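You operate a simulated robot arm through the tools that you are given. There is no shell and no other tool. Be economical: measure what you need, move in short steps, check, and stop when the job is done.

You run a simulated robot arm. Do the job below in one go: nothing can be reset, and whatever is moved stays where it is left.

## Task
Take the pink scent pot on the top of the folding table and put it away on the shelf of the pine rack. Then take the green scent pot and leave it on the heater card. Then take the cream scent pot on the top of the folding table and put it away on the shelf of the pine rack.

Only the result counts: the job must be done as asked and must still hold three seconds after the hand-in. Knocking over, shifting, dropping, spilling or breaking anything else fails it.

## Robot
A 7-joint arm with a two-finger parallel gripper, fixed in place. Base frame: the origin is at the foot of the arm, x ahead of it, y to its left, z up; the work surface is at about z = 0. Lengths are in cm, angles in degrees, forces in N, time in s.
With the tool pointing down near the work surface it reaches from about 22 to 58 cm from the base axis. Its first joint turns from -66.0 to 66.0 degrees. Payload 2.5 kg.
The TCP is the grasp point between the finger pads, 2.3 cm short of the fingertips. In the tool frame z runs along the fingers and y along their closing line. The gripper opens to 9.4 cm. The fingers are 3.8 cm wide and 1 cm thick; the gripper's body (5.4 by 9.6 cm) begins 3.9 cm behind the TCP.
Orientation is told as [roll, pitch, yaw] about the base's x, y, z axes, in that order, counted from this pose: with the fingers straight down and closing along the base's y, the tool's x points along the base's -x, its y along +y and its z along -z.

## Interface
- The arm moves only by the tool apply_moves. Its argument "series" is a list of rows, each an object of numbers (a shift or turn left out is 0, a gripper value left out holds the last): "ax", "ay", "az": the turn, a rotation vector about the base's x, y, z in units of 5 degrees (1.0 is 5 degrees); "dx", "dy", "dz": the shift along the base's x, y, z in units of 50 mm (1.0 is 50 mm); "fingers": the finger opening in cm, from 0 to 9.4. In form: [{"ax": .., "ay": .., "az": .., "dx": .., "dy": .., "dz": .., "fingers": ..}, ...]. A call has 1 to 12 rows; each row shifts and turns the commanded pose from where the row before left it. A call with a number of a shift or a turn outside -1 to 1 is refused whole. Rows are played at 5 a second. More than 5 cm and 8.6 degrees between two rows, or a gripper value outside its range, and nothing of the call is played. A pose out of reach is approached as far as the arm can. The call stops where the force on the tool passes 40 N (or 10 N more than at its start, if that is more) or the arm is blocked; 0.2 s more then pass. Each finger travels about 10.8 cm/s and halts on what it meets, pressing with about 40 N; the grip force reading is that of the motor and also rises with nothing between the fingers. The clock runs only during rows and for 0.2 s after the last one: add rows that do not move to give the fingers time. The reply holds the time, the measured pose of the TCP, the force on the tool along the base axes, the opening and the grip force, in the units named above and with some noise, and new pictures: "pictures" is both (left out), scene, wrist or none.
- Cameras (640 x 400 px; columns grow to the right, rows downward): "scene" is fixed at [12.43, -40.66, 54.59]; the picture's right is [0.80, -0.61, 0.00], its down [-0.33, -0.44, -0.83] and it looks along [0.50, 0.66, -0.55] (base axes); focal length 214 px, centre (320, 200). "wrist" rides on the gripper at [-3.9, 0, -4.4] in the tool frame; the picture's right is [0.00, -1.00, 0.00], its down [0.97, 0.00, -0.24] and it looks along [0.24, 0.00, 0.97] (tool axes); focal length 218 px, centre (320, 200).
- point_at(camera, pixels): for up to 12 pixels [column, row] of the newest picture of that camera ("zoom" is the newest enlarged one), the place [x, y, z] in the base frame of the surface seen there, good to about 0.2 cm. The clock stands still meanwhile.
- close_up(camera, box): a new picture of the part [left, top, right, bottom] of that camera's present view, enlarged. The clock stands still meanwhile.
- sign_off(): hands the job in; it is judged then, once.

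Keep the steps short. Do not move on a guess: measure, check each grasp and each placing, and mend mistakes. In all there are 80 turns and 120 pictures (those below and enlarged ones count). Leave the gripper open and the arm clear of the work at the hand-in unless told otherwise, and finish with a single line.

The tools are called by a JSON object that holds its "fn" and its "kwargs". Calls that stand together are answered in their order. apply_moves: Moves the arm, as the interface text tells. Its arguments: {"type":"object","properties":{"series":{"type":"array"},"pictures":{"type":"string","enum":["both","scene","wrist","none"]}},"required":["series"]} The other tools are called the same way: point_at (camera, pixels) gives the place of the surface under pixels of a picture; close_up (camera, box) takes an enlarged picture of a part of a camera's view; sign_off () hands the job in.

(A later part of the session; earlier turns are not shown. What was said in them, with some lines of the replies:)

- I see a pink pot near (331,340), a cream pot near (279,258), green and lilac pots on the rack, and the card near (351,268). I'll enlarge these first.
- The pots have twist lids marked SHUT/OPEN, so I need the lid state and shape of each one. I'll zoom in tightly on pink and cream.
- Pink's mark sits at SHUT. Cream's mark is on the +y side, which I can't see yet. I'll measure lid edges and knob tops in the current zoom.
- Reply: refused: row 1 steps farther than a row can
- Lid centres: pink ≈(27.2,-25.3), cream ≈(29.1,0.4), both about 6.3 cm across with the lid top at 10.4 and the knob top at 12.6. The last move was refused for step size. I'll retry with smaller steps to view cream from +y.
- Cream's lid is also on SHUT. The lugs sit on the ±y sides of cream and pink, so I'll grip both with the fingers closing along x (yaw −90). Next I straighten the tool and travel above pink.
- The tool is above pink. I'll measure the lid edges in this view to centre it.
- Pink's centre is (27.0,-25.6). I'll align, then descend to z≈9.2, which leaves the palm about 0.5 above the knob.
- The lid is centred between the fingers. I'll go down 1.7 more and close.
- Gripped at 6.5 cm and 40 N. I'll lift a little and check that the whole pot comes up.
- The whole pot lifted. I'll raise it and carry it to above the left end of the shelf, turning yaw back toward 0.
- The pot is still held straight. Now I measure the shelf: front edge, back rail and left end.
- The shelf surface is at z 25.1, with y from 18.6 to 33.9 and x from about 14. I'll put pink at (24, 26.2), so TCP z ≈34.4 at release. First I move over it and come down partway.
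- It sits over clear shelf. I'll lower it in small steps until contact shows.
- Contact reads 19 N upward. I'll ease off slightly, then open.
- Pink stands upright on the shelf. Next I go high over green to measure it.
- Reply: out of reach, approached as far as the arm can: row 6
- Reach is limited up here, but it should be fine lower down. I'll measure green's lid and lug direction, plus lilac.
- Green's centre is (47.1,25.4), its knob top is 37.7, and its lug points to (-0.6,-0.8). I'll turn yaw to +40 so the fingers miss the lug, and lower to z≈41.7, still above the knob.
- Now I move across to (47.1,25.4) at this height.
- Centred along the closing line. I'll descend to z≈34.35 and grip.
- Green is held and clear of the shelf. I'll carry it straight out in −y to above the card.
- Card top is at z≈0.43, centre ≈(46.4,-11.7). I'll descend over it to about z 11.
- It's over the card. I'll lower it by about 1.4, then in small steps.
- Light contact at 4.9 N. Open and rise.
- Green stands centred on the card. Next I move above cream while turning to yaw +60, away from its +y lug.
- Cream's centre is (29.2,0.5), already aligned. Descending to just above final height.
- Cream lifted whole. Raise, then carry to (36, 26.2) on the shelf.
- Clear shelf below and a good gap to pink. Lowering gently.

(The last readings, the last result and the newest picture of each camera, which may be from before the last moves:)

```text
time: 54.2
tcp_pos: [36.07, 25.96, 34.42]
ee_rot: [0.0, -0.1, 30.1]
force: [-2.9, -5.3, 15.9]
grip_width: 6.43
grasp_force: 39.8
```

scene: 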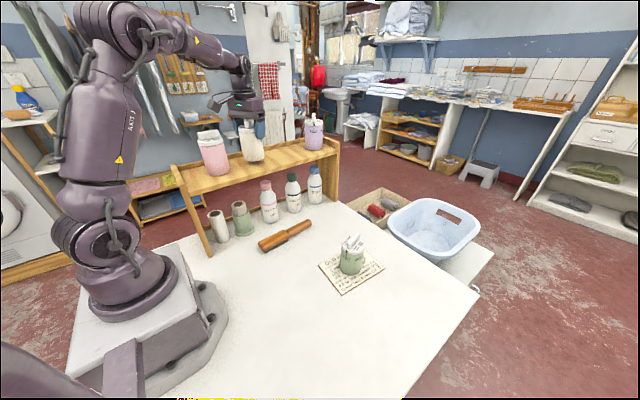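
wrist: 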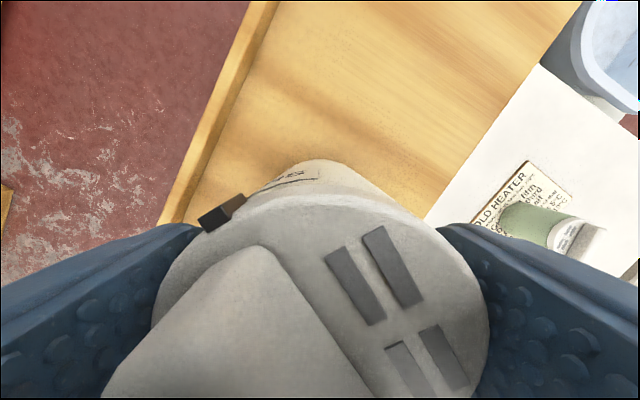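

Contact at 16 N. Ease slightly, open, then rise.

{"fn": "apply_moves", "kwargs": {"series": [{"dz": 0.01}, {}, {"fingers": 7.2}, {"fingers": 8.5}, {"fingers": 9.4}, {}, {}, {"dz": 0.3}, {"dz": 0.6}, {"dz": 0.6}, {"dz": 0.5}, {}]}}

{"fn": "apply_moves", "kwargs": {"series": [{"dy": -0.8}, {"dy": -0.8}, {"dy": -0.8}, {"dy": -0.8}, {"dy": -0.8}, {}, {}]}}

{"fn": "close_up", "kwargs": {"camera": "scene", "box": [160, 100, 400, 300]}}

```text
time: 56.8
tcp_pos: [36.05, 26.18, 44.34]
ee_rot: [-0.1, 0.1, 30.0]
force: [0.1, -0.2, -0.6]
grip_width: 9.4
grasp_force: 0.0
```

scene: 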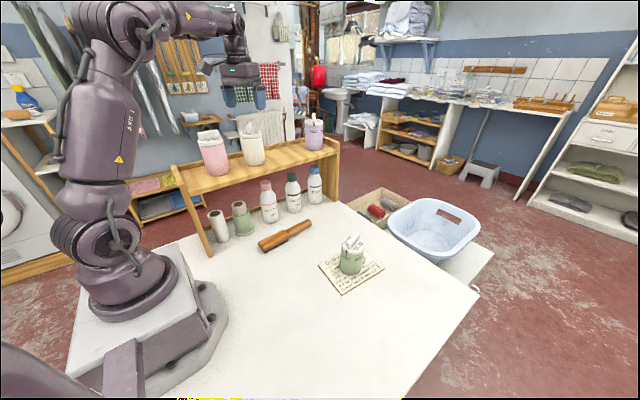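
wrist: 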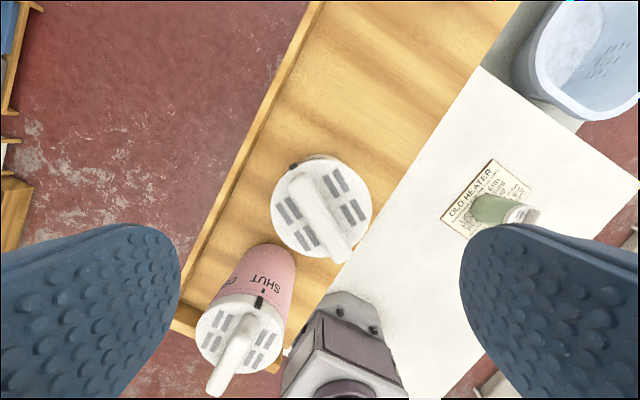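

```text
time: 58.4
tcp_pos: [36.11, 6.03, 44.29]
ee_rot: [-0.1, 0.0, 30.0]
force: [0.7, 0.8, -0.3]
grip_width: 9.42
grasp_force: 0.1
```

scene: 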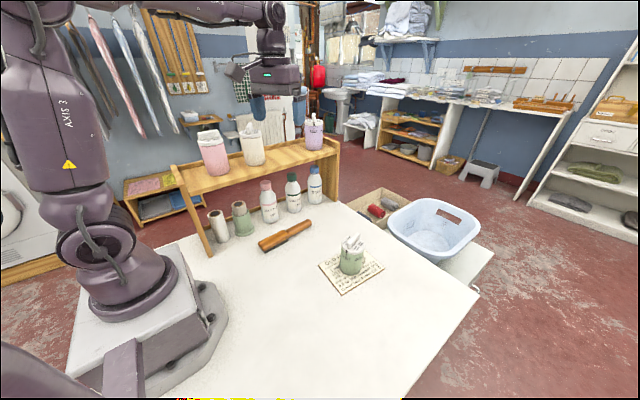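
wrist: 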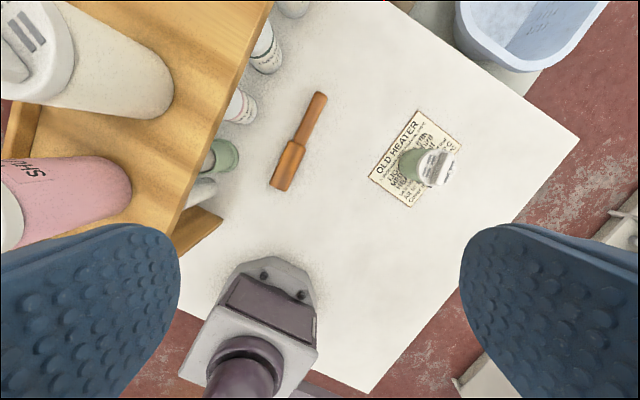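

```text
2.00 times, centred on (280, 200) of scene
```

zoom: 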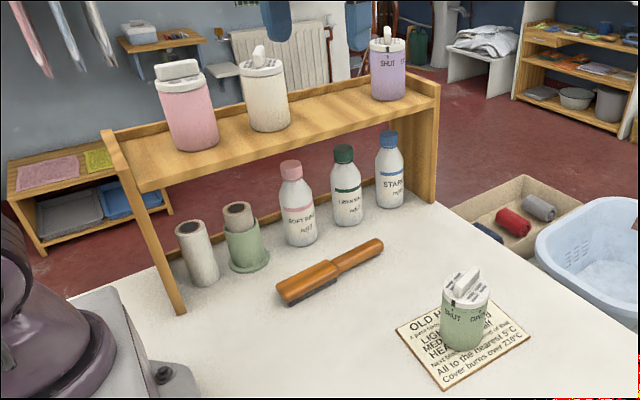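

Pink and cream stand upright on the shelf, green is on the card, nothing else has moved, and the arm is clear with the gripper open. Handing in.

{"fn": "sign_off", "kwargs": {}}

```text
The job is handed in.
```

The pink and cream scent pots are on the shelf of the pine rack, and the green scent pot is on the heater card, all upright with lids shut.
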